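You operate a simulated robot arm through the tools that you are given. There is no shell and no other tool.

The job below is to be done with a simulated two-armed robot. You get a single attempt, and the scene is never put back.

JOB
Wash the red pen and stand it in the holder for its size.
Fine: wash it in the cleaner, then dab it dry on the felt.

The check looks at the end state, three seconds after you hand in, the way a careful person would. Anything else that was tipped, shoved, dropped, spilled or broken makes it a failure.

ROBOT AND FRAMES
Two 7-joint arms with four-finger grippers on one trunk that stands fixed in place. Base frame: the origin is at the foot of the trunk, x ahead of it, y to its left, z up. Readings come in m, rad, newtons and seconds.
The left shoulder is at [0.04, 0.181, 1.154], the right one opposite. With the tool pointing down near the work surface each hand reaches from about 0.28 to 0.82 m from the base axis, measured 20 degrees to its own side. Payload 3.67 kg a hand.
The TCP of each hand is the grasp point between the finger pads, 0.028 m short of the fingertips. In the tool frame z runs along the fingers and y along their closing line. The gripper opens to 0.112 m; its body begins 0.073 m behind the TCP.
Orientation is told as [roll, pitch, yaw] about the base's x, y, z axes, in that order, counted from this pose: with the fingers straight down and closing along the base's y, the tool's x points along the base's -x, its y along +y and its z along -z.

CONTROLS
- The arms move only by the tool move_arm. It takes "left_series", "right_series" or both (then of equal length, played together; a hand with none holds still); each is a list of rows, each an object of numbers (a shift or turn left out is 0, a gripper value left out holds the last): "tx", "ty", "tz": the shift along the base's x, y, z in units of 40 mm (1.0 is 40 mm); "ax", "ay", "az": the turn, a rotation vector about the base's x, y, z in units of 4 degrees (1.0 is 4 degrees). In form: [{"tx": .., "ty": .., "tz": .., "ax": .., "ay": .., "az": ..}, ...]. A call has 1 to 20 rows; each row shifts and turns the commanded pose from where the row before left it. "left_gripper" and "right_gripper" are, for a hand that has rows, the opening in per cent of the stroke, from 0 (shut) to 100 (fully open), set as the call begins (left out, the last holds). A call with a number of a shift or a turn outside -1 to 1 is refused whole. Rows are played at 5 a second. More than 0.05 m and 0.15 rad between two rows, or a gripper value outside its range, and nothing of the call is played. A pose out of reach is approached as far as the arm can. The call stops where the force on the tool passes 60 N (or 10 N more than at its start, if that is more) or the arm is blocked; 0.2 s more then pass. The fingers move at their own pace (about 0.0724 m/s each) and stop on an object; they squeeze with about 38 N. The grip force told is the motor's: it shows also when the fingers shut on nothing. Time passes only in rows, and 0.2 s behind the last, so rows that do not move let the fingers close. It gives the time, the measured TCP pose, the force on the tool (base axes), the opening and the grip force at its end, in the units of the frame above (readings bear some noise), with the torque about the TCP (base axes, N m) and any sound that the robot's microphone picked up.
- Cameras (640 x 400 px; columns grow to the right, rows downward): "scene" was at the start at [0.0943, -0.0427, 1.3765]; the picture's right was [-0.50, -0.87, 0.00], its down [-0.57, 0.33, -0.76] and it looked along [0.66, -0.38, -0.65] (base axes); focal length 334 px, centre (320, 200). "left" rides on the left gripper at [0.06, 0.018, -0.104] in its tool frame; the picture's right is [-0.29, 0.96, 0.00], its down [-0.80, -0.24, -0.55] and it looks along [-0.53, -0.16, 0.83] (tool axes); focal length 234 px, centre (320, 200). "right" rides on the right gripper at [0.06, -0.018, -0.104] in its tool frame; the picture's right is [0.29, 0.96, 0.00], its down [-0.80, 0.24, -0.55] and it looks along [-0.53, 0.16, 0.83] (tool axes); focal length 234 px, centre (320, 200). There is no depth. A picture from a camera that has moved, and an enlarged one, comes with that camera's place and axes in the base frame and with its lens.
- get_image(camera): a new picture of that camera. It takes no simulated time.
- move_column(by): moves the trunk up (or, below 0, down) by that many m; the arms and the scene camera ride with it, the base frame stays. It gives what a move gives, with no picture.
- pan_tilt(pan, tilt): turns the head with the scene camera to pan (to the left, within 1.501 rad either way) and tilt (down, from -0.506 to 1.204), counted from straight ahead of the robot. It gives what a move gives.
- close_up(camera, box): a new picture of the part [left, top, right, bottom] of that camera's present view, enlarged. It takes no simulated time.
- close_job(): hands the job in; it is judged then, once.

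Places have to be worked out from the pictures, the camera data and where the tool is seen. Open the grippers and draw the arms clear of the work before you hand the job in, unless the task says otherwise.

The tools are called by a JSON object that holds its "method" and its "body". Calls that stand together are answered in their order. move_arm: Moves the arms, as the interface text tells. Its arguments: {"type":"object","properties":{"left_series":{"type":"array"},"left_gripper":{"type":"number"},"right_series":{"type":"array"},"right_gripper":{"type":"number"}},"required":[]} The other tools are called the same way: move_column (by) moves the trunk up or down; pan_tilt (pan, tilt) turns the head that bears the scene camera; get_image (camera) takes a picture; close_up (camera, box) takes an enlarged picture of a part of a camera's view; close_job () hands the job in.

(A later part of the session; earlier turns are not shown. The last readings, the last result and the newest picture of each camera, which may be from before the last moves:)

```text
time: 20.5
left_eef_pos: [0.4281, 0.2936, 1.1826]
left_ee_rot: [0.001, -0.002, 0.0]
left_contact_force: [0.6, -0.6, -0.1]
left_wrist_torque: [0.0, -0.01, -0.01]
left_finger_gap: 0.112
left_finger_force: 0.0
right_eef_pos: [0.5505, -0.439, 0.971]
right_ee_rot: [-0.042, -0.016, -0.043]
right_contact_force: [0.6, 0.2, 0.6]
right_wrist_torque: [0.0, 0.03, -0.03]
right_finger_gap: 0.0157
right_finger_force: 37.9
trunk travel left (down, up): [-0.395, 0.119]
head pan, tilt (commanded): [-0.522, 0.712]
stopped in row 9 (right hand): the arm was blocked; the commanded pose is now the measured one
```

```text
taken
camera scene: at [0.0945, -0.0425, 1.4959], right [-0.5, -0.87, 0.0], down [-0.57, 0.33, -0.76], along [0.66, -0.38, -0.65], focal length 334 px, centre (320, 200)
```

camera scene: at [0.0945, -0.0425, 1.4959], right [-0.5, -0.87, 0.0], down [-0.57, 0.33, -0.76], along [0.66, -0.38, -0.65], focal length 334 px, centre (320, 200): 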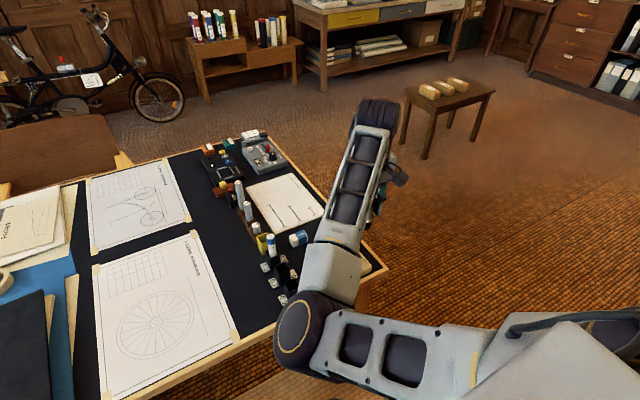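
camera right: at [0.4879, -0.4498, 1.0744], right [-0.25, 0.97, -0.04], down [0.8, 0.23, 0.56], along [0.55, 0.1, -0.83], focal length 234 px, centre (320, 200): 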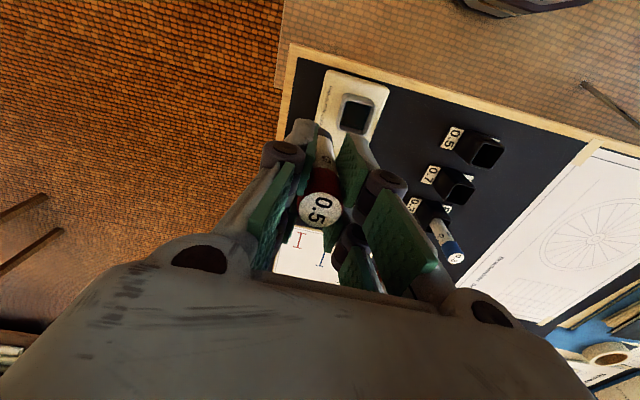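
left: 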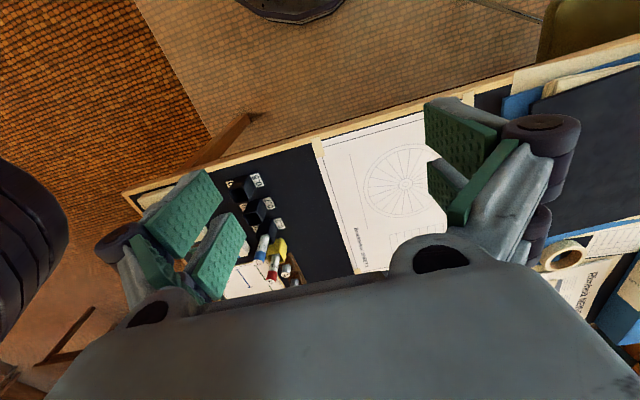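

The wrist reached a joint limit at (0.55,-0.439) with a slight tilt; it drifts toward negative yaw. The pen is round, so I can turn the hand: I level it and yaw it about −20° here in free air, then try to slide to the well position.

{"method": "move_arm", "body": {"right_series": [{"az": -1, "ax": 0.2}, {"az": -1, "ax": 0.2}, {"az": -1, "ax": 0.2, "ay": 0.2}, {"az": -1}, {"az": -1}, {}, {"ty": 0.45}, {"ty": 0.45}, {}, {}]}}

{"method": "get_image", "body": {"camera": "right"}}

{"method": "get_image", "body": {"camera": "scene"}}

```text
time: 22.9
left_eef_pos: [0.4279, 0.2936, 1.1831]
left_ee_rot: [0.0, -0.001, -0.001]
left_contact_force: [0.4, 1.4, 0.3]
left_wrist_torque: [0.01, -0.01, 0.0]
left_finger_gap: 0.1119
left_finger_force: 0.1
right_eef_pos: [0.5498, -0.4321, 0.9853]
right_ee_rot: [-0.023, -0.031, -0.431]
right_contact_force: [0.5, 0.3, -1.2]
right_wrist_torque: [0.01, 0.02, -0.01]
right_finger_gap: 0.0155
right_finger_force: 38.5
trunk travel left (down, up): [-0.395, 0.119]
head pan, tilt (commanded): [-0.522, 0.712]
stopped in row 10 (right hand): the arm was blocked; the commanded pose is now the measured one
```

```text
taken
camera right: at [0.4864, -0.4201, 1.0884], right [0.14, 0.99, -0.03], down [0.81, -0.1, 0.57], along [0.56, -0.1, -0.82], focal length 234 px, centre (320, 200)
```

right: 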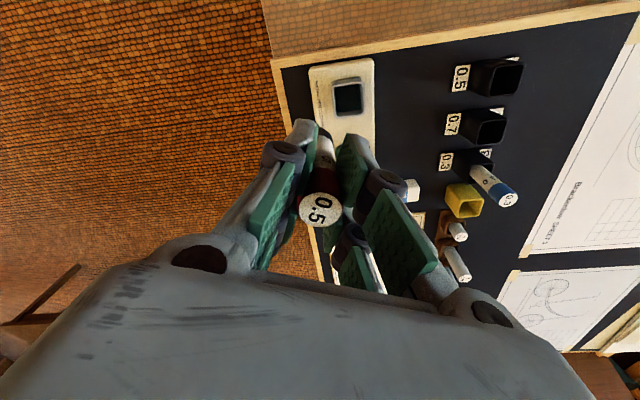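

```text
taken
camera scene: at [0.0943, -0.0427, 1.496], right [-0.5, -0.87, 0.0], down [-0.57, 0.33, -0.76], along [0.66, -0.38, -0.65], focal length 334 px, centre (320, 200)
```

scene: 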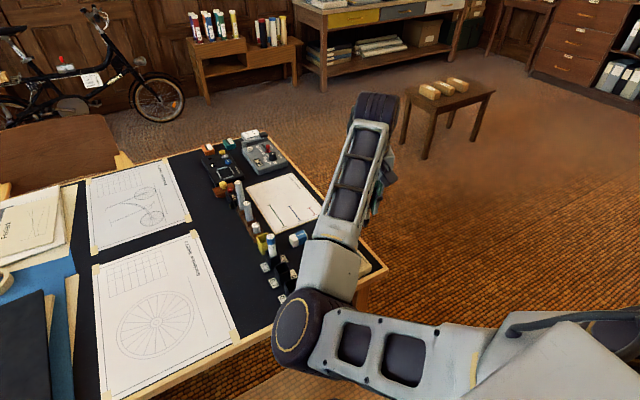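

The blocks all fit a wrist-flexion limit (forearm rising ~29° toward a hand pointing down). Raising the trunk and lowering the hand relieves it; I raise the trunk by 0.08 m first.

{"method": "move_column", "body": {"by": 0.08}}

{"method": "move_arm", "body": {"right_series": [{"tz": -0.8}, {"tz": -0.8}, {"tz": -0.8}, {"tz": -0.8}, {"tz": -0.6}, {}, {}]}}

{"method": "get_image", "body": {"camera": "right"}}

{"method": "get_image", "body": {"camera": "scene"}}

```text
time: 24.1
left_eef_pos: [0.4275, 0.2923, 1.2646]
left_ee_rot: [0.001, 0.0, 0.001]
left_contact_force: [-0.3, 0.5, -0.2]
left_wrist_torque: [-0.02, 0.01, 0.04]
left_finger_gap: 0.1119
left_finger_force: 0.0
right_eef_pos: [0.5495, -0.433, 1.0678]
right_ee_rot: [-0.021, -0.03, -0.43]
right_contact_force: [0.4, -0.2, -0.5]
right_wrist_torque: [0.01, -0.01, 0.02]
right_finger_gap: 0.0154
right_finger_force: 37.9
trunk travel left (down, up): [-0.475, 0.039]
head pan, tilt (commanded): [-0.522, 0.712]
```

```text
time: 25.9
left_eef_pos: [0.4284, 0.2935, 1.2645]
left_ee_rot: [0.0, 0.001, 0.0]
left_contact_force: [0.0, 0.2, 0.4]
left_wrist_torque: [0.03, -0.01, -0.01]
left_finger_gap: 0.1122
left_finger_force: 0.1
right_eef_pos: [0.5506, -0.4774, 0.9375]
right_ee_rot: [-0.056, -0.075, -0.476]
right_contact_force: [0.1, -0.2, -0.3]
right_wrist_torque: [0.0, 0.02, 0.03]
right_finger_gap: 0.0155
right_finger_force: 37.8
trunk travel left (down, up): [-0.475, 0.039]
head pan, tilt (commanded): [-0.522, 0.712]
stopped in row 7 (right hand): the arm was blocked; the commanded pose is now the measured one
```

```text
taken
camera right: at [0.4854, -0.4569, 1.0374], right [0.19, 0.98, -0.07], down [0.79, -0.11, 0.6], along [0.58, -0.17, -0.8], focal length 234 px, centre (320, 200)
```

right: 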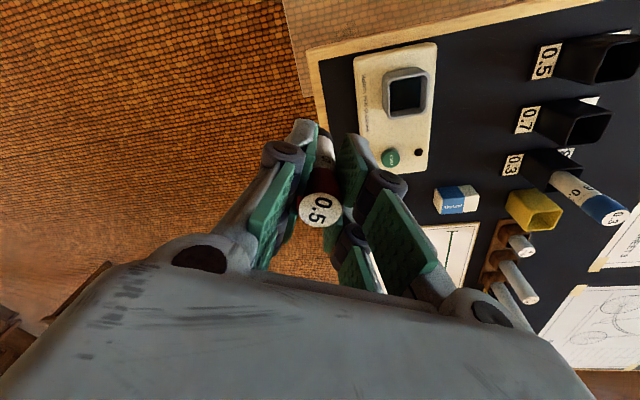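

```text
taken
camera scene: at [0.0945, -0.0427, 1.577], right [-0.5, -0.87, 0.0], down [-0.57, 0.33, -0.76], along [0.66, -0.38, -0.65], focal length 334 px, centre (320, 200)
```

scene: 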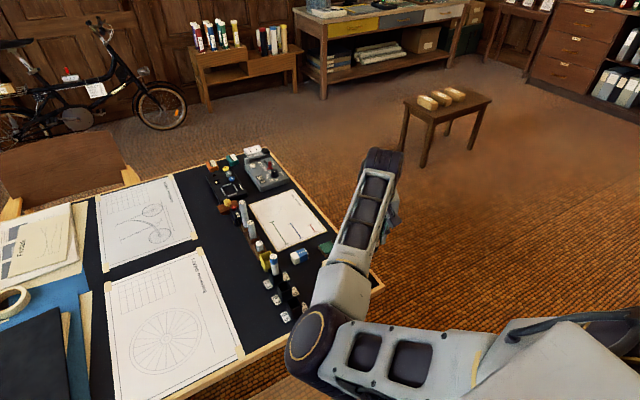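

Lowering made the arm stop again with no outside force, so something else hinders it, perhaps the arms' own parts. I turn the head left and down to look at both arms' elbows.

{"method": "pan_tilt", "body": {"pan": 0.0, "tilt": 1.1}}

{"method": "get_image", "body": {"camera": "scene"}}

{"method": "get_image", "body": {"camera": "left"}}

```text
time: 26.8
left_eef_pos: [0.4284, 0.2916, 1.2639]
left_ee_rot: [-0.001, -0.003, -0.001]
left_contact_force: [-0.3, 0.3, -0.7]
left_wrist_torque: [0.02, 0.01, -0.01]
left_finger_gap: 0.1121
left_finger_force: 0.0
right_eef_pos: [0.5497, -0.4775, 0.9384]
right_ee_rot: [-0.057, -0.073, -0.476]
right_contact_force: [0.7, -0.6, -0.8]
right_wrist_torque: [0.0, 0.01, 0.03]
right_finger_gap: 0.0154
right_finger_force: 38.2
trunk travel left (down, up): [-0.475, 0.039]
head pan, tilt (commanded): [0.0, 1.1]
```

```text
taken
camera scene: at [0.0843, -0.0005, 1.548], right [0.0, -1.0, 0.0], down [-0.89, 0.0, -0.45], along [0.45, 0.0, -0.89], focal length 334 px, centre (320, 200)
```

scene: 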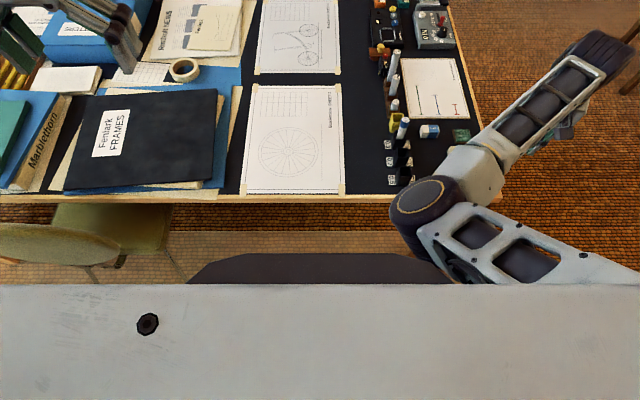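

```text
taken
camera left: at [0.3657, 0.3104, 1.3671], right [0.29, 0.96, 0.0], down [0.8, -0.24, 0.55], along [0.53, -0.16, -0.83], focal length 234 px, centre (320, 200)
```

left: 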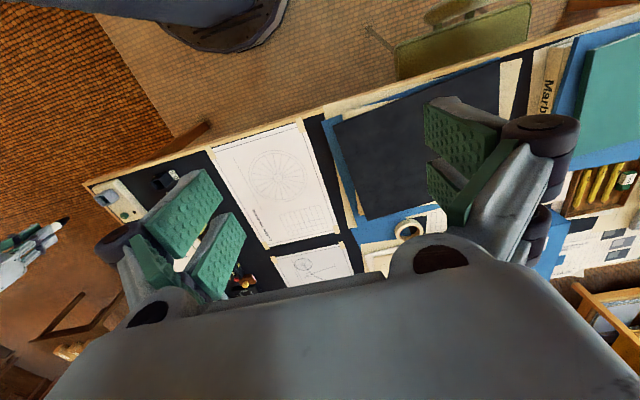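

The right elbow sits low and inward, close to the robot's chest beam. I turn the head to look at the right shoulder and upper arm to see whether they touch the torso.

{"method": "pan_tilt", "body": {"pan": -0.8, "tilt": 1.2}}

{"method": "get_image", "body": {"camera": "scene"}}

{"method": "pan_tilt", "body": {"pan": -1.3, "tilt": 1.0}}

{"method": "get_image", "body": {"camera": "scene"}}

```text
time: 27.9
left_eef_pos: [0.4281, 0.293, 1.2639]
left_ee_rot: [0.001, -0.002, 0.0]
left_contact_force: [0.0, 0.1, -0.3]
left_wrist_torque: [0.01, 0.03, 0.0]
left_finger_gap: 0.112
left_finger_force: 0.1
right_eef_pos: [0.5505, -0.4764, 0.9369]
right_ee_rot: [-0.059, -0.075, -0.475]
right_contact_force: [-0.6, -0.1, -1.0]
right_wrist_torque: [0.0, 0.01, -0.04]
right_finger_gap: 0.0157
right_finger_force: 38.2
trunk travel left (down, up): [-0.475, 0.039]
head pan, tilt (commanded): [-0.799, 1.201]
```

```text
taken
camera scene: at [0.0602, -0.0405, 1.542], right [-0.72, -0.7, 0.0], down [-0.65, 0.67, -0.36], along [0.25, -0.26, -0.93], focal length 334 px, centre (320, 200)
```

scene: 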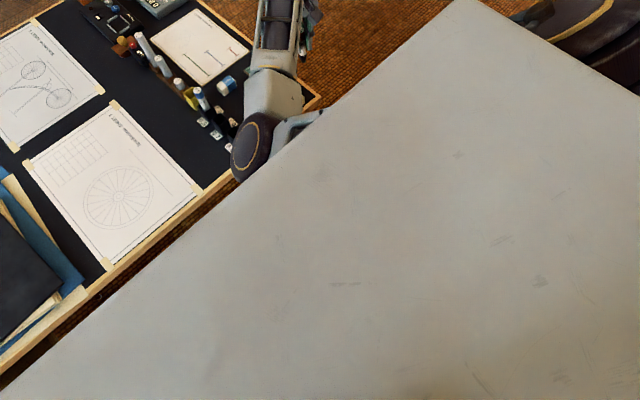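

```text
time: 28.9
left_eef_pos: [0.4278, 0.293, 1.264]
left_ee_rot: [0.0, 0.001, 0.001]
left_contact_force: [0.4, -0.6, 0.5]
left_wrist_torque: [-0.05, -0.02, 0.02]
left_finger_gap: 0.1121
left_finger_force: 0.1
right_eef_pos: [0.5493, -0.478, 0.9366]
right_ee_rot: [-0.057, -0.074, -0.476]
right_contact_force: [-0.1, -0.2, 0.1]
right_wrist_torque: [-0.04, -0.01, 0.0]
right_finger_gap: 0.0154
right_finger_force: 37.5
trunk travel left (down, up): [-0.475, 0.039]
head pan, tilt (commanded): [-1.3, 1.0]
```

```text
taken
camera scene: at [0.0398, -0.0675, 1.5546], right [-0.96, -0.27, 0.0], down [-0.23, 0.81, -0.54], along [0.14, -0.52, -0.84], focal length 334 px, centre (320, 200)
```

scene: 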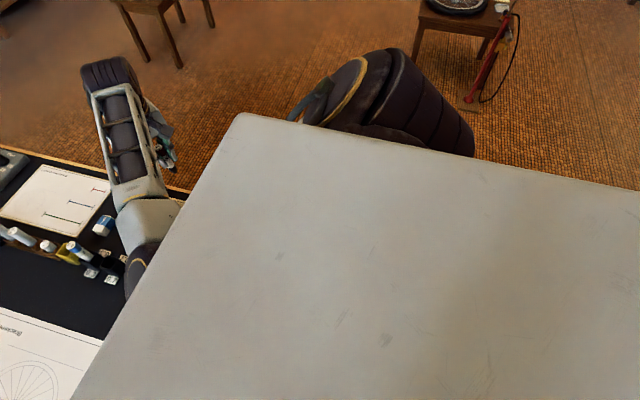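

The right upper arm passes right at the front corner of the torso block, so the inward elbow is hitting the torso. I want the elbow to swing down/outward: I back the hand off to the right, then roll the hand (fingers outward) so the arm swivels about the shoulder–wrist line, all in free air.

{"method": "move_arm", "body": {"right_series": [{"tz": 0.8, "ty": -0.3}, {"tz": 0.8, "ty": -0.3}, {"ty": -0.5}, {}, {"ax": -0.887, "ay": 0.296, "az": 0.354}, {"ax": -0.887, "ay": 0.296, "az": 0.354}, {"ax": -0.887, "ay": 0.296, "az": 0.354}, {"ax": -0.887, "ay": 0.296, "az": 0.354}, {"ax": -0.887, "ay": 0.296, "az": 0.354}, {"ax": -0.887, "ay": 0.296, "az": 0.354}, {"ax": -0.887, "ay": 0.296, "az": 0.354}, {"ax": -0.887, "ay": 0.296, "az": 0.354}, {}, {}]}}

{"method": "pan_tilt", "body": {"pan": -0.522, "tilt": 0.9}}

{"method": "get_image", "body": {"camera": "scene"}}

{"method": "get_image", "body": {"camera": "right"}}

```text
time: 32.1
left_eef_pos: [0.427, 0.2934, 1.2642]
left_ee_rot: [-0.001, -0.003, -0.001]
left_contact_force: [0.2, 0.3, -0.4]
left_wrist_torque: [0.0, 0.0, 0.0]
left_finger_gap: 0.1122
left_finger_force: 0.1
right_eef_pos: [0.5434, -0.5624, 1.0282]
right_ee_rot: [-0.623, -0.125, -0.276]
right_contact_force: [-0.4, 1.0, -0.5]
right_wrist_torque: [0.01, 0.03, -0.02]
right_finger_gap: 0.0154
right_finger_force: 38.0
trunk travel left (down, up): [-0.475, 0.039]
head pan, tilt (commanded): [-1.3, 1.0]
stopped in row 14 (right hand): the arm was blocked; the commanded pose is now the measured one
```

```text
time: 33.2
left_eef_pos: [0.4271, 0.2941, 1.2647]
left_ee_rot: [0.001, -0.002, 0.001]
left_contact_force: [-0.9, 0.1, -0.1]
left_wrist_torque: [0.02, -0.01, 0.0]
left_finger_gap: 0.112
left_finger_force: 0.0
right_eef_pos: [0.5445, -0.5616, 1.0263]
right_ee_rot: [-0.62, -0.122, -0.273]
right_contact_force: [0.5, 0.5, 0.8]
right_wrist_torque: [-0.02, -0.03, 0.02]
right_finger_gap: 0.0155
right_finger_force: 38.0
trunk travel left (down, up): [-0.475, 0.039]
head pan, tilt (commanded): [-0.522, 0.901]
```

```text
taken
camera scene: at [0.0865, -0.0382, 1.5618], right [-0.5, -0.87, 0.0], down [-0.68, 0.39, -0.62], along [0.54, -0.31, -0.78], focal length 334 px, centre (320, 200)
```

scene: 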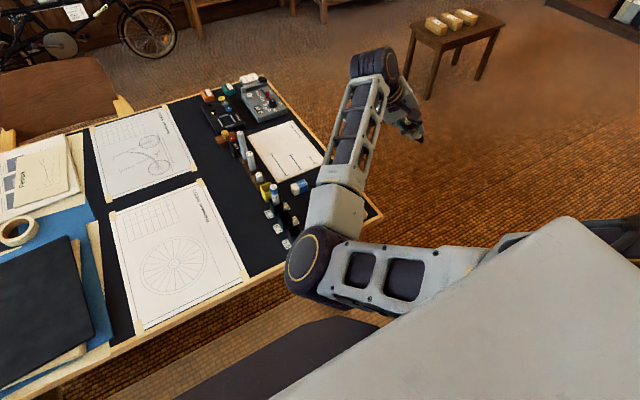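

```text
taken
camera right: at [0.4886, -0.4978, 1.1137], right [0.0, 0.81, -0.59], down [0.87, 0.29, 0.41], along [0.5, -0.51, -0.7], focal length 234 px, centre (320, 200)
```

right: 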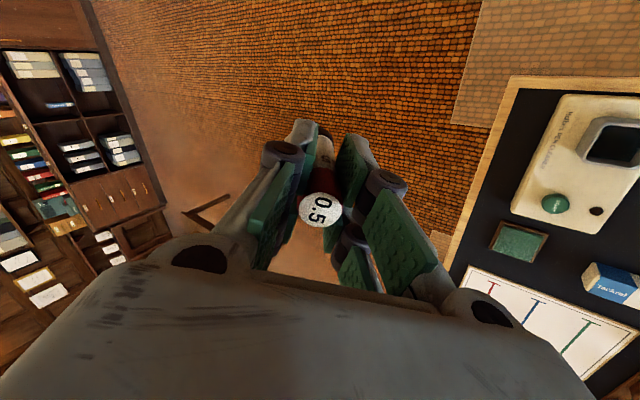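

The upper arm is indeed pinned at the torso corner. A loop of the hand (out to the right, down beside the body, then forward) should carry the elbow upward over the torso corner. First I level the hand while moving it out to the right side, in free air away from the table.

{"method": "move_arm", "body": {"right_series": [{"tx": -0.616, "ty": -0.419, "tz": 0.05, "az": 0.98}, {"tx": -0.616, "ty": -0.419, "tz": 0.05, "az": 0.98}, {"tx": -0.616, "ty": -0.419, "tz": 0.05, "az": 0.98}, {"tx": -0.616, "ty": -0.419, "tz": 0.05, "az": 0.97}, {"tx": -0.616, "ty": -0.419, "tz": 0.05, "ay": 0.875}, {"tx": -0.616, "ty": -0.419, "tz": 0.05, "ay": 0.875}, {"tx": -0.616, "ty": -0.419, "tz": 0.05, "ax": 0.987}, {"tx": -0.616, "ty": -0.419, "tz": 0.05, "ax": 0.987}, {"tx": -0.616, "ty": -0.419, "tz": 0.05, "ax": 0.987}, {"tx": -0.616, "ty": -0.419, "tz": 0.05, "ax": 0.987}, {"tx": -0.616, "ty": -0.419, "tz": 0.05, "ax": 0.987}, {"tx": -0.616, "ty": -0.419, "tz": 0.05, "ax": 0.987}, {"tx": -0.616, "ty": -0.419, "tz": 0.05, "ax": 0.987}, {"tx": -0.616, "ty": -0.419, "tz": 0.05, "ax": 0.987}, {"tx": -0.616, "ty": -0.419, "tz": 0.05, "ax": 0.987}, {"tx": -0.616, "ty": -0.419, "tz": 0.05}, {}, {}]}}

{"method": "pan_tilt", "body": {"pan": -1.0, "tilt": 0.7}}

{"method": "get_image", "body": {"camera": "scene"}}

{"method": "get_image", "body": {"camera": "right"}}

```text
time: 37.0
left_eef_pos: [0.4272, 0.2937, 1.2653]
left_ee_rot: [0.002, -0.002, 0.0]
left_contact_force: [0.1, 0.1, 0.0]
left_wrist_torque: [0.0, 0.03, 0.02]
left_finger_gap: 0.112
left_finger_force: 0.1
right_eef_pos: [0.1527, -0.8276, 1.0558]
right_ee_rot: [0.006, 0.002, 0.003]
right_contact_force: [0.0, 0.0, -0.6]
right_wrist_torque: [0.02, -0.02, -0.01]
right_finger_gap: 0.0155
right_finger_force: 37.8
trunk travel left (down, up): [-0.475, 0.039]
head pan, tilt (commanded): [-0.522, 0.901]
```

```text
time: 37.9
left_eef_pos: [0.4279, 0.2931, 1.2637]
left_ee_rot: [0.0, -0.002, 0.0]
left_contact_force: [0.3, 0.7, -0.2]
left_wrist_torque: [-0.03, 0.0, 0.02]
left_finger_gap: 0.1123
left_finger_force: 0.0
right_eef_pos: [0.151, -0.8284, 1.056]
right_ee_rot: [0.006, -0.001, 0.001]
right_contact_force: [0.1, 0.2, -1.2]
right_wrist_torque: [0.03, 0.02, -0.03]
right_finger_gap: 0.0156
right_finger_force: 37.8
trunk travel left (down, up): [-0.475, 0.039]
head pan, tilt (commanded): [-1.0, 0.7]
```

```text
taken
camera scene: at [0.0671, -0.0719, 1.578], right [-0.84, -0.54, 0.0], down [-0.35, 0.54, -0.76], along [0.41, -0.64, -0.64], focal length 334 px, centre (320, 200)
```

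scene: 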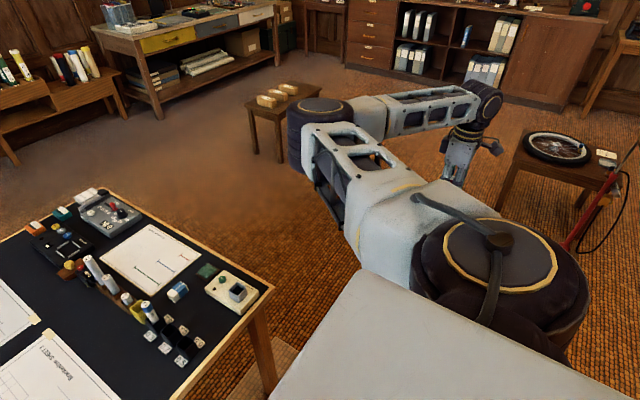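

```text
taken
camera right: at [0.0923, -0.8456, 1.1599], right [-0.29, 0.96, 0.0], down [0.8, 0.24, 0.56], along [0.53, 0.17, -0.83], focal length 234 px, centre (320, 200)
```

right: 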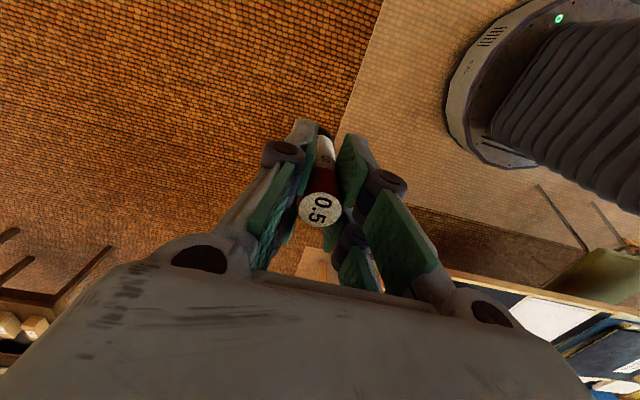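

The arm is now level with the elbow forward, hand leveled. Next leg: bring the hand down beside the body (no table there, x≈0.12), then I will come forward.

{"method": "move_arm", "body": {"right_series": [{"tx": -0.05, "ty": 0.4, "tz": -0.9}, {"tx": -0.05, "ty": 0.4, "tz": -0.9}, {"tx": -0.05, "ty": 0.4, "tz": -0.9}, {"tx": -0.05, "ty": 0.5, "tz": -0.8}, {"tx": -0.05, "ty": 0.5, "tz": -0.8}, {"tx": -0.05, "ty": 0.6, "tz": -0.8}, {"tx": -0.05, "ty": 0.6, "tz": -0.8}, {"tx": -0.05, "ty": 0.6, "tz": -0.8}, {}, {}]}}

{"method": "get_image", "body": {"camera": "scene"}}

{"method": "get_image", "body": {"camera": "right"}}

```text
time: 40.1
left_eef_pos: [0.4271, 0.2933, 1.2651]
left_ee_rot: [0.0, -0.001, -0.001]
left_contact_force: [0.1, 0.2, 0.1]
left_wrist_torque: [0.0, -0.01, 0.01]
left_finger_gap: 0.1118
left_finger_force: 0.0
right_eef_pos: [0.1375, -0.6656, 0.7873]
right_ee_rot: [0.005, -0.001, 0.001]
right_contact_force: [-0.2, 0.2, -0.5]
right_wrist_torque: [0.01, 0.01, -0.01]
right_finger_gap: 0.0154
right_finger_force: 37.9
trunk travel left (down, up): [-0.475, 0.039]
head pan, tilt (commanded): [-1.0, 0.7]
```

```text
taken
camera scene: at [0.0669, -0.072, 1.578], right [-0.84, -0.54, 0.0], down [-0.35, 0.54, -0.76], along [0.41, -0.64, -0.64], focal length 334 px, centre (320, 200)
```

scene: 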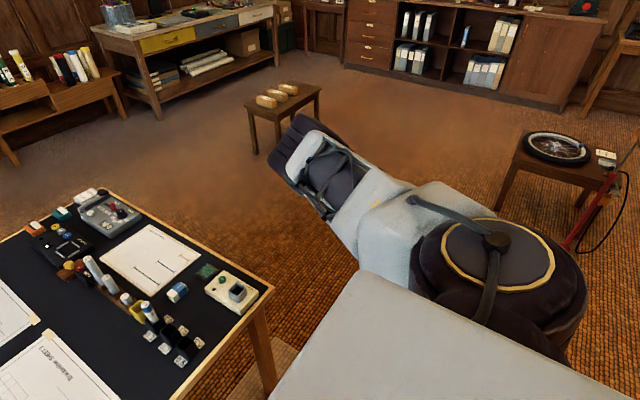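

```text
taken
camera right: at [0.0779, -0.6846, 0.892], right [-0.29, 0.96, 0.0], down [0.8, 0.24, 0.56], along [0.53, 0.16, -0.83], focal length 234 px, centre (320, 200)
```

right: 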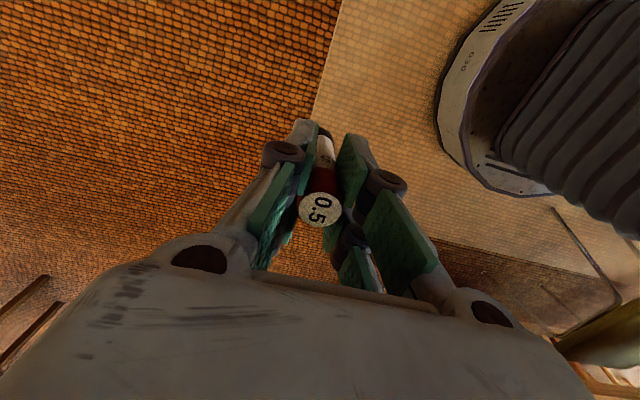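

The forearm now hangs below a raised elbow, which is the posture I wanted. I bring the hand forward and up to (0.30,-0.55,0.92), still short of the table.

{"method": "move_arm", "body": {"right_series": [{"tx": 0.677, "ty": 0.482, "tz": 0.554}, {"tx": 0.677, "ty": 0.482, "tz": 0.554}, {"tx": 0.677, "ty": 0.482, "tz": 0.554}, {"tx": 0.677, "ty": 0.482, "tz": 0.554}, {"tx": 0.677, "ty": 0.482, "tz": 0.554}, {"tx": 0.677, "ty": 0.482, "tz": 0.554}, {}, {}]}}

{"method": "get_image", "body": {"camera": "scene"}}

{"method": "get_image", "body": {"camera": "right"}}

```text
time: 41.9
left_eef_pos: [0.4271, 0.2932, 1.2641]
left_ee_rot: [-0.002, 0.0, -0.001]
left_contact_force: [0.0, -0.2, 0.6]
left_wrist_torque: [-0.01, -0.01, -0.02]
left_finger_gap: 0.1118
left_finger_force: 0.0
right_eef_pos: [0.2978, -0.5512, 0.9223]
right_ee_rot: [0.005, 0.0, 0.002]
right_contact_force: [0.4, -0.8, -0.7]
right_wrist_torque: [-0.03, -0.02, 0.0]
right_finger_gap: 0.0158
right_finger_force: 37.8
trunk travel left (down, up): [-0.475, 0.039]
head pan, tilt (commanded): [-1.0, 0.7]
```

```text
taken
camera scene: at [0.067, -0.0723, 1.578], right [-0.84, -0.54, 0.0], down [-0.35, 0.54, -0.76], along [0.41, -0.64, -0.64], focal length 334 px, centre (320, 200)
```

scene: 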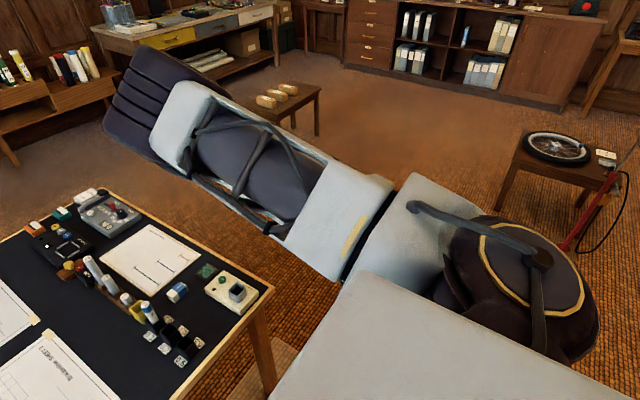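

```text
taken
camera right: at [0.239, -0.5692, 1.0261], right [-0.29, 0.96, 0.0], down [0.8, 0.24, 0.56], along [0.53, 0.17, -0.83], focal length 234 px, centre (320, 200)
```

right: 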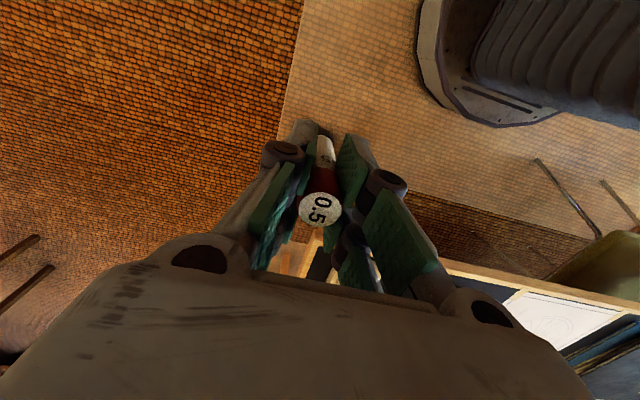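

Elbow-up posture achieved. I continue forward toward the well, keeping the pen bottom above 0.87.

{"method": "move_arm", "body": {"right_series": [{"tx": 0.842, "ty": 0.546, "tz": 0.14}, {"tx": 0.842, "ty": 0.546, "tz": 0.14}, {"tx": 0.842, "ty": 0.546, "tz": 0.14}, {"tx": 0.842, "ty": 0.546, "tz": 0.14}, {"tx": 0.842, "ty": 0.546, "tz": 0.14}, {"tx": 0.842, "ty": 0.546, "tz": 0.14}, {}, {}]}}

{"method": "pan_tilt", "body": {"pan": -0.522, "tilt": 0.85}}

{"method": "get_image", "body": {"camera": "scene"}}

{"method": "get_image", "body": {"camera": "right"}}

```text
time: 43.7
left_eef_pos: [0.4269, 0.2929, 1.2649]
left_ee_rot: [0.001, -0.002, -0.002]
left_contact_force: [0.0, 0.5, -0.4]
left_wrist_torque: [0.02, 0.02, 0.0]
left_finger_gap: 0.1117
left_finger_force: 0.1
right_eef_pos: [0.5015, -0.4191, 0.956]
right_ee_rot: [0.004, 0.001, 0.002]
right_contact_force: [-0.2, 0.3, 0.2]
right_wrist_torque: [-0.01, -0.05, -0.02]
right_finger_gap: 0.0157
right_finger_force: 37.7
trunk travel left (down, up): [-0.475, 0.039]
head pan, tilt (commanded): [-1.0, 0.7]
```

```text
time: 44.6
left_eef_pos: [0.4287, 0.2939, 1.2639]
left_ee_rot: [-0.001, -0.003, 0.0]
left_contact_force: [0.1, 0.4, 0.3]
left_wrist_torque: [0.01, -0.03, 0.0]
left_finger_gap: 0.1119
left_finger_force: 0.1
right_eef_pos: [0.5004, -0.4196, 0.9555]
right_ee_rot: [0.007, 0.0, 0.002]
right_contact_force: [-0.5, -0.3, -0.3]
right_wrist_torque: [0.0, 0.03, 0.0]
right_finger_gap: 0.0153
right_finger_force: 38.0
trunk travel left (down, up): [-0.475, 0.039]
head pan, tilt (commanded): [-0.522, 0.85]
```

```text
taken
camera scene: at [0.0889, -0.0395, 1.5658], right [-0.5, -0.87, 0.0], down [-0.65, 0.37, -0.66], along [0.57, -0.33, -0.75], focal length 334 px, centre (320, 200)
```

scene: 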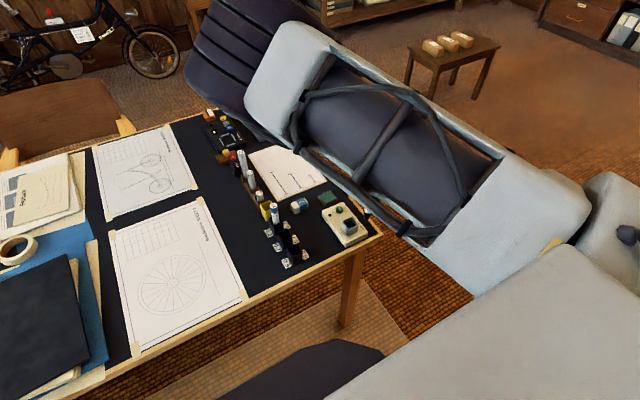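

```text
taken
camera right: at [0.4412, -0.438, 1.0603], right [-0.29, 0.96, 0.0], down [0.8, 0.24, 0.56], along [0.53, 0.17, -0.83], focal length 234 px, centre (320, 200)
```

right: 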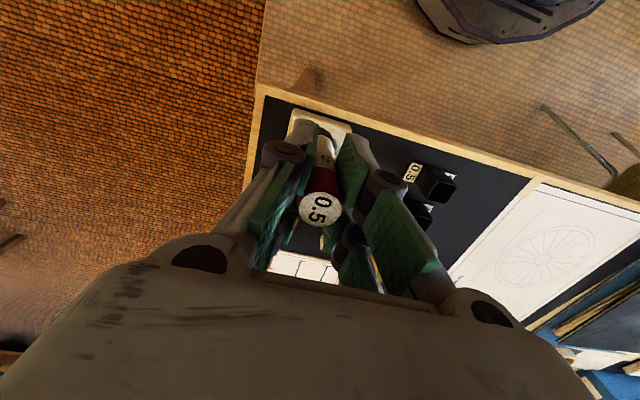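

Now the hand moves freely here. I shift to directly above the well and look through the wrist camera.

{"method": "move_arm", "body": {"right_series": [{"tx": 0.65, "ty": 0.2}, {"tx": 0.63, "ty": 0.19}, {}, {}, {}]}}

{"method": "get_image", "body": {"camera": "right"}}

{"method": "close_up", "body": {"camera": "right", "box": [260, 60, 420, 180]}}

```text
time: 45.8
left_eef_pos: [0.428, 0.292, 1.2638]
left_ee_rot: [0.0, 0.001, -0.001]
left_contact_force: [-0.3, -0.1, 0.7]
left_wrist_torque: [-0.02, 0.02, -0.02]
left_finger_gap: 0.1121
left_finger_force: 0.1
right_eef_pos: [0.552, -0.4046, 0.9561]
right_ee_rot: [0.005, -0.001, 0.002]
right_contact_force: [-0.4, 0.3, -0.7]
right_wrist_torque: [-0.02, -0.01, -0.03]
right_finger_gap: 0.0155
right_finger_force: 38.6
trunk travel left (down, up): [-0.475, 0.039]
head pan, tilt (commanded): [-0.522, 0.85]
```

```text
taken
camera right: at [0.4921, -0.4223, 1.0594], right [-0.29, 0.96, 0.0], down [0.8, 0.24, 0.55], along [0.53, 0.17, -0.83], focal length 234 px, centre (320, 200)
```

right: 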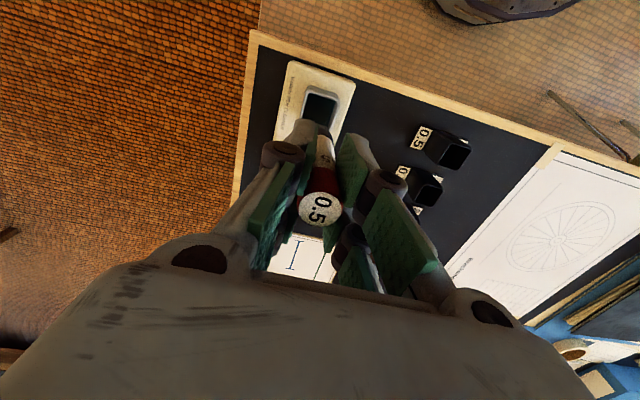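

```text
3.33 times, centred on (340, 120) of right
camera zoom: at [0.4921, -0.4223, 1.0594], right [-0.29, 0.96, 0.0], down [0.8, 0.24, 0.55], along [0.53, 0.17, -0.83], focal length 781 px, centre (253, 467)
```

zoom: 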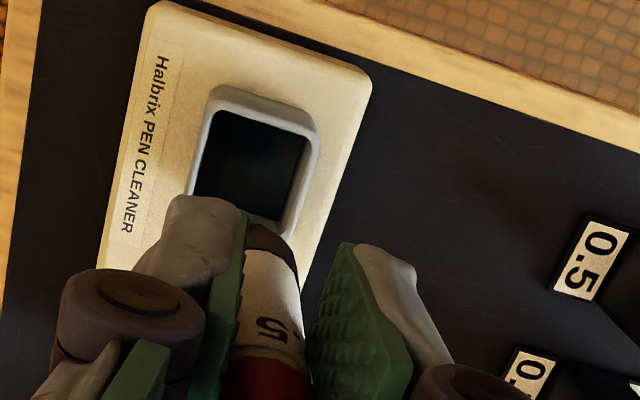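

Well centre measures (0.549,-0.405). I look closely at the pen in the fingers to check its tilt and how far the nib reaches.

{"method": "close_up", "body": {"camera": "right", "box": [280, 100, 380, 230]}}

```text
3.08 times, centred on (330, 165) of right
camera zoom: at [0.4921, -0.4223, 1.0594], right [-0.29, 0.96, 0.0], down [0.8, 0.24, 0.55], along [0.53, 0.17, -0.83], focal length 720 px, centre (289, 308)
```

zoom: 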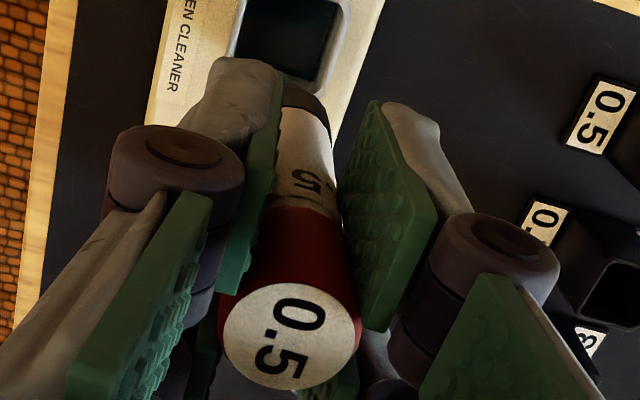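

The pen is nearly vertical, with its bottom about 80 mm below the grasp point. I shift −3 mm in x and descend to z≈0.89 (bottom just above the rim), then check alignment.

{"method": "move_arm", "body": {"right_series": [{"tx": -0.075, "ty": -0.01}, {"tz": -0.55}, {"tz": -0.55}, {"tz": -0.5}, {}, {}, {}]}}

{"method": "get_image", "body": {"camera": "right"}}

{"method": "close_up", "body": {"camera": "right", "box": [280, 80, 400, 200]}}

{"method": "get_image", "body": {"camera": "scene"}}

```text
time: 47.4
left_eef_pos: [0.4269, 0.2948, 1.2636]
left_ee_rot: [0.001, -0.002, 0.0]
left_contact_force: [-0.6, -0.1, -0.5]
left_wrist_torque: [-0.01, 0.04, 0.02]
left_finger_gap: 0.1119
left_finger_force: 0.0
right_eef_pos: [0.5495, -0.4048, 0.893]
right_ee_rot: [0.005, -0.001, 0.002]
right_contact_force: [0.7, -0.3, -0.2]
right_wrist_torque: [0.0, 0.0, -0.03]
right_finger_gap: 0.0157
right_finger_force: 38.5
trunk travel left (down, up): [-0.475, 0.039]
head pan, tilt (commanded): [-0.522, 0.85]
```

```text
taken
camera right: at [0.4895, -0.4229, 0.9959], right [-0.29, 0.96, 0.0], down [0.8, 0.24, 0.56], along [0.53, 0.17, -0.83], focal length 234 px, centre (320, 200)
```

right: 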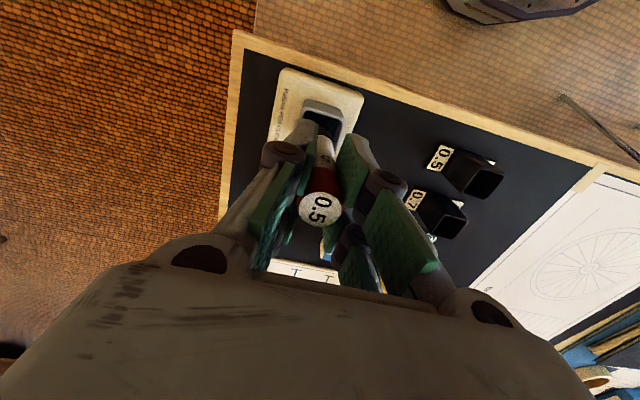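

```text
3.33 times, centred on (340, 140) of right
camera zoom: at [0.4895, -0.4229, 0.9959], right [-0.29, 0.96, 0.0], down [0.8, 0.24, 0.56], along [0.53, 0.17, -0.83], focal length 781 px, centre (253, 400)
```

zoom: 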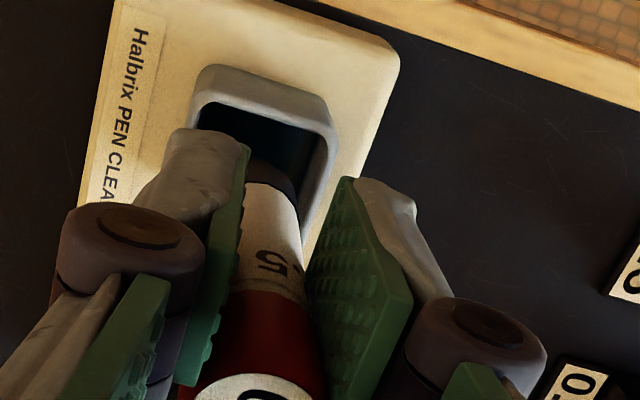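

```text
taken
camera scene: at [0.089, -0.0394, 1.5657], right [-0.5, -0.87, 0.0], down [-0.65, 0.37, -0.66], along [0.57, -0.33, -0.75], focal length 334 px, centre (320, 200)
```

scene: 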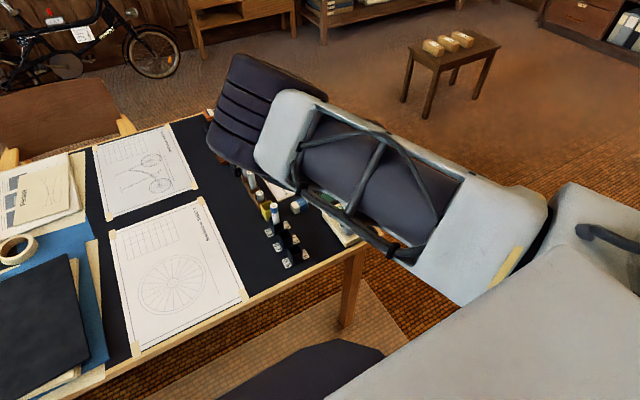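

The well centre lies ~1.5 mm to −y of the TCP and the pen bottom ~1.5 mm to +y, so I shift −2.8 mm in y and lower gently into the well, watching force.

{"method": "move_arm", "body": {"right_series": [{"ty": -0.07, "tx": -0.02}, {}, {"tz": -0.3}, {"tz": -0.3}, {"tz": -0.2}, {}, {}]}}

{"method": "close_up", "body": {"camera": "right", "box": [270, 80, 400, 210]}}

```text
time: 49.0
left_eef_pos: [0.4255, 0.2951, 1.2647]
left_ee_rot: [-0.002, -0.006, 0.0]
left_contact_force: [0.1, 0.1, 0.7]
left_wrist_torque: [0.02, 0.01, -0.05]
left_finger_gap: 0.1121
left_finger_force: 0.1
right_eef_pos: [0.5485, -0.407, 0.863]
right_ee_rot: [-0.001, -0.006, 0.001]
right_contact_force: [1.4, -2.7, 27.4]
right_wrist_torque: [-0.17, -0.07, 0.03]
right_finger_gap: 0.0156
right_finger_force: 37.9
trunk travel left (down, up): [-0.475, 0.039]
head pan, tilt (commanded): [-0.522, 0.85]
```

```text
3.08 times, centred on (335, 145) of right
camera zoom: at [0.4882, -0.4249, 0.9667], right [-0.29, 0.96, 0.0], down [0.79, 0.24, 0.56], along [0.53, 0.16, -0.83], focal length 720 px, centre (274, 369)
```

zoom: 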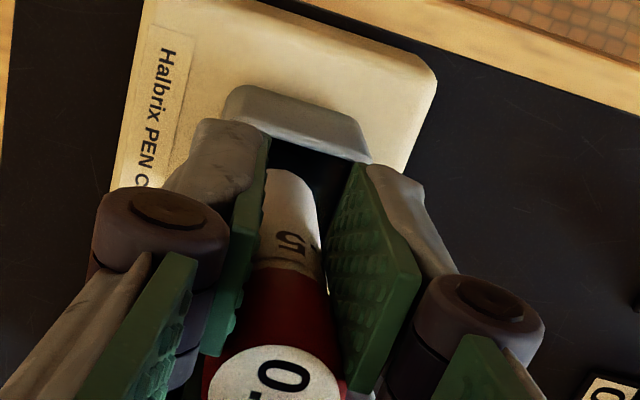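

Contact at z=0.863 with 27 N, acting on the pen axis: the nib is on the well floor (~13 mm below the rim). I ease up slightly to take the load off before deciding how to release.

{"method": "move_arm", "body": {"right_series": [{"tz": 0.05}, {}, {}]}}

{"method": "get_image", "body": {"camera": "right"}}

{"method": "close_up", "body": {"camera": "right", "box": [290, 90, 370, 150]}}

```text
time: 49.8
left_eef_pos: [0.426, 0.2931, 1.265]
left_ee_rot: [-0.001, -0.001, 0.0]
left_contact_force: [0.0, 0.5, 0.3]
left_wrist_torque: [-0.02, -0.05, 0.01]
left_finger_gap: 0.1118
left_finger_force: 0.1
right_eef_pos: [0.5486, -0.4068, 0.8629]
right_ee_rot: [0.003, 0.001, 0.002]
right_contact_force: [6.7, -4.4, 21.7]
right_wrist_torque: [-0.4, -0.55, -0.01]
right_finger_gap: 0.0156
right_finger_force: 38.2
trunk travel left (down, up): [-0.475, 0.039]
head pan, tilt (commanded): [-0.522, 0.85]
```

```text
taken
camera right: at [0.4882, -0.4249, 0.9668], right [-0.29, 0.96, 0.0], down [0.8, 0.24, 0.56], along [0.53, 0.16, -0.83], focal length 234 px, centre (320, 200)
```

right: 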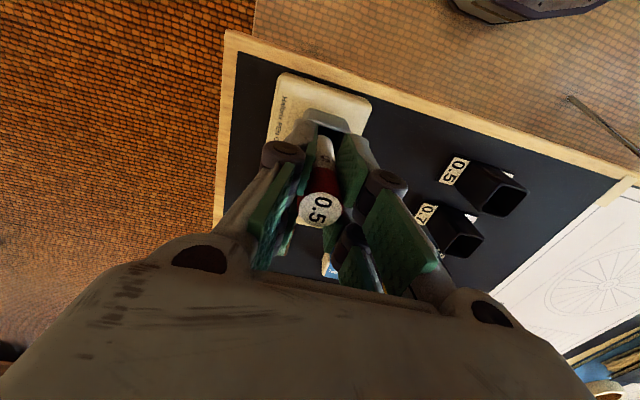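

```text
6.67 times, centred on (330, 120) of right
camera zoom: at [0.4882, -0.4249, 0.9668], right [-0.29, 0.96, 0.0], down [0.8, 0.24, 0.56], along [0.53, 0.16, -0.83], focal length 1561 px, centre (253, 733)
```

zoom: 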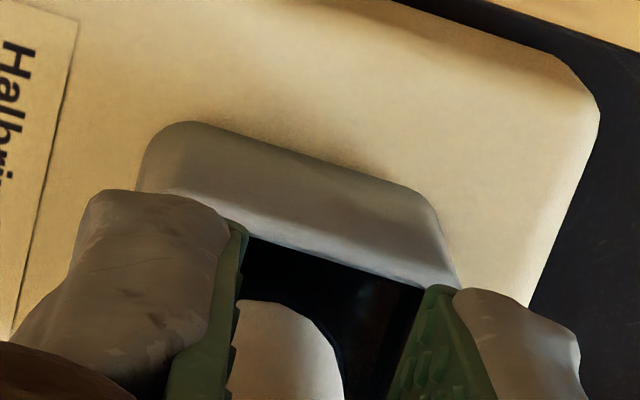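

Still ~22 N downward load; I raise another 1 mm to unload.

{"method": "move_arm", "body": {"right_series": [{"tz": 0.025}, {}, {}]}}

```text
time: 50.6
left_eef_pos: [0.4262, 0.294, 1.2638]
left_ee_rot: [0.001, 0.0, 0.001]
left_contact_force: [0.3, 0.0, 0.0]
left_wrist_torque: [-0.03, 0.02, 0.02]
left_finger_gap: 0.1122
left_finger_force: 0.1
right_eef_pos: [0.5482, -0.4063, 0.863]
right_ee_rot: [0.005, 0.0, 0.001]
right_contact_force: [3.3, -0.8, 15.2]
right_wrist_torque: [-0.1, -0.32, -0.02]
right_finger_gap: 0.0157
right_finger_force: 38.0
trunk travel left (down, up): [-0.475, 0.039]
head pan, tilt (commanded): [-0.522, 0.85]
```

Force drops ~6.5 N per mm, so I raise 2 mm more.

{"method": "move_arm", "body": {"right_series": [{"tz": 0.05}, {}, {}]}}

```text
time: 51.4
left_eef_pos: [0.4274, 0.2936, 1.2655]
left_ee_rot: [0.0, -0.002, -0.001]
left_contact_force: [0.1, 0.5, 0.0]
left_wrist_torque: [-0.03, -0.02, 0.0]
left_finger_gap: 0.1119
left_finger_force: 0.1
right_eef_pos: [0.5474, -0.4066, 0.8649]
right_ee_rot: [0.006, 0.003, 0.001]
right_contact_force: [-0.5, -0.1, 0.2]
right_wrist_torque: [-0.02, -0.03, -0.01]
right_finger_gap: 0.0155
right_finger_force: 38.0
trunk travel left (down, up): [-0.475, 0.039]
head pan, tilt (commanded): [-0.522, 0.85]
```

Unloaded now (0.2 N). I lower 0.8 mm so the nib just rests, then open the fingers only a little so they still surround the pen, and look.

{"method": "move_arm", "body": {"right_series": [{"tz": -0.02}, {}, {}]}}

{"method": "move_arm", "body": {"right_series": [{}, {}, {}, {}], "right_gripper": 30}}

{"method": "get_image", "body": {"camera": "right"}}

{"method": "close_up", "body": {"camera": "right", "box": [270, 90, 390, 240]}}

```text
time: 52.2
left_eef_pos: [0.4275, 0.2918, 1.2643]
left_ee_rot: [0.0, -0.002, -0.001]
left_contact_force: [0.1, 0.2, 0.3]
left_wrist_torque: [0.01, 0.01, 0.02]
left_finger_gap: 0.1122
left_finger_force: 0.2
right_eef_pos: [0.5478, -0.4079, 0.8644]
right_ee_rot: [0.005, -0.001, 0.003]
right_contact_force: [-0.1, 0.8, -0.3]
right_wrist_torque: [0.02, -0.01, 0.03]
right_finger_gap: 0.0153
right_finger_force: 37.6
trunk travel left (down, up): [-0.475, 0.039]
head pan, tilt (commanded): [-0.522, 0.85]
```

```text
time: 53.2
left_eef_pos: [0.4278, 0.2931, 1.264]
left_ee_rot: [-0.001, -0.002, 0.001]
left_contact_force: [-0.7, 1.2, -0.4]
left_wrist_torque: [0.01, 0.01, -0.02]
left_finger_gap: 0.1122
left_finger_force: 0.1
right_eef_pos: [0.5488, -0.4071, 0.8657]
right_ee_rot: [0.006, 0.0, 0.003]
right_contact_force: [-0.4, 0.1, 0.3]
right_wrist_torque: [0.0, 0.0, -0.01]
right_finger_gap: 0.0336
right_finger_force: 0.0
trunk travel left (down, up): [-0.475, 0.039]
head pan, tilt (commanded): [-0.522, 0.85]
```

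```text
taken
camera right: at [0.4885, -0.4257, 0.968], right [-0.29, 0.96, 0.0], down [0.8, 0.24, 0.56], along [0.53, 0.16, -0.83], focal length 234 px, centre (320, 200)
```

right: 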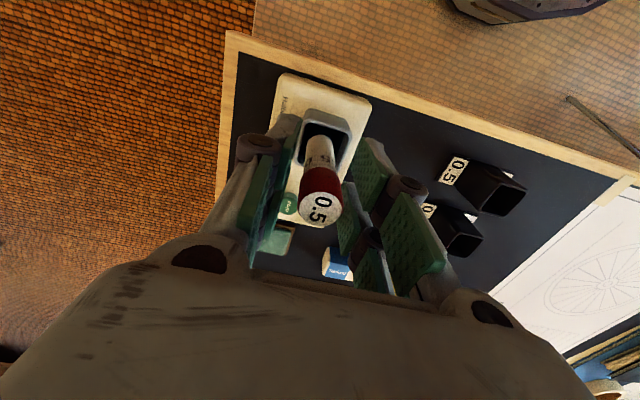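

```text
2.67 times, centred on (330, 165) of right
camera zoom: at [0.4885, -0.4257, 0.968], right [-0.29, 0.96, 0.0], down [0.8, 0.24, 0.56], along [0.53, 0.16, -0.83], focal length 624 px, centre (293, 293)
```

zoom: 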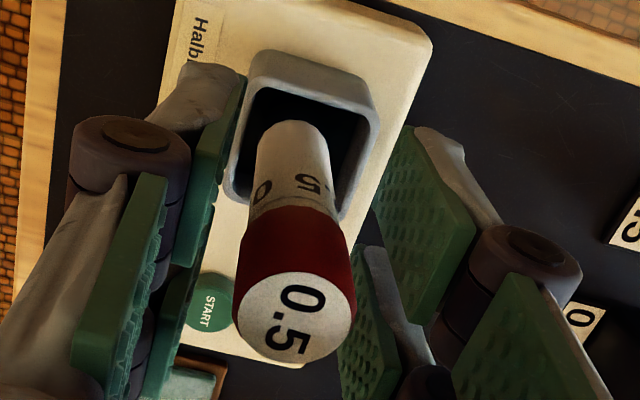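

The pen stands upright in the well on its own. I open wider and rise straight up.

{"method": "move_arm", "body": {"right_series": [{}, {}, {}, {"tz": 0.3}, {"tz": 0.6}, {"tz": 0.8}, {"tz": 0.8}, {"tz": 0.8}, {}, {}], "right_gripper": 65}}

{"method": "get_image", "body": {"camera": "right"}}

{"method": "close_up", "body": {"camera": "right", "box": [250, 50, 410, 210]}}

{"method": "get_image", "body": {"camera": "scene"}}

```text
time: 55.4
left_eef_pos: [0.4284, 0.2936, 1.2639]
left_ee_rot: [-0.001, -0.001, -0.001]
left_contact_force: [-0.7, -0.2, -0.7]
left_wrist_torque: [0.0, 0.03, -0.02]
left_finger_gap: 0.1119
left_finger_force: 0.1
right_eef_pos: [0.5483, -0.4072, 0.9961]
right_ee_rot: [0.005, 0.0, 0.002]
right_contact_force: [0.6, -0.2, 0.2]
right_wrist_torque: [0.03, 0.0, 0.02]
right_finger_gap: 0.0728
right_finger_force: 0.1
trunk travel left (down, up): [-0.475, 0.039]
head pan, tilt (commanded): [-0.522, 0.85]
```

```text
taken
camera right: at [0.4878, -0.4254, 1.1004], right [-0.29, 0.96, 0.0], down [0.8, 0.24, 0.56], along [0.53, 0.16, -0.83], focal length 234 px, centre (320, 200)
```

right: 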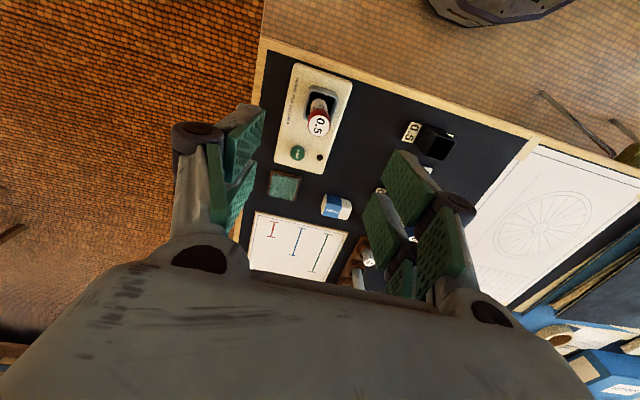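

```text
2.50 times, centred on (330, 130) of right
camera zoom: at [0.4878, -0.4254, 1.1004], right [-0.29, 0.96, 0.0], down [0.8, 0.24, 0.56], along [0.53, 0.16, -0.83], focal length 585 px, centre (295, 375)
```

zoom: 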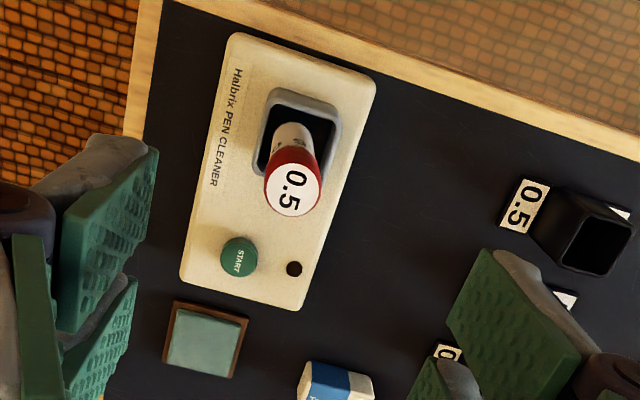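

```text
taken
camera scene: at [0.0891, -0.0395, 1.5657], right [-0.5, -0.87, 0.0], down [-0.65, 0.37, -0.66], along [0.57, -0.33, -0.75], focal length 334 px, centre (320, 200)
```

scene: 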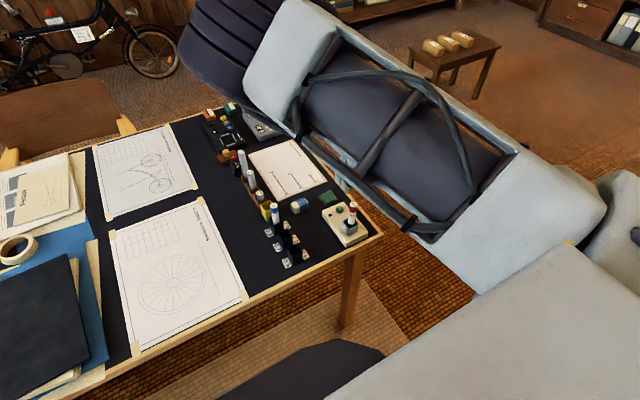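

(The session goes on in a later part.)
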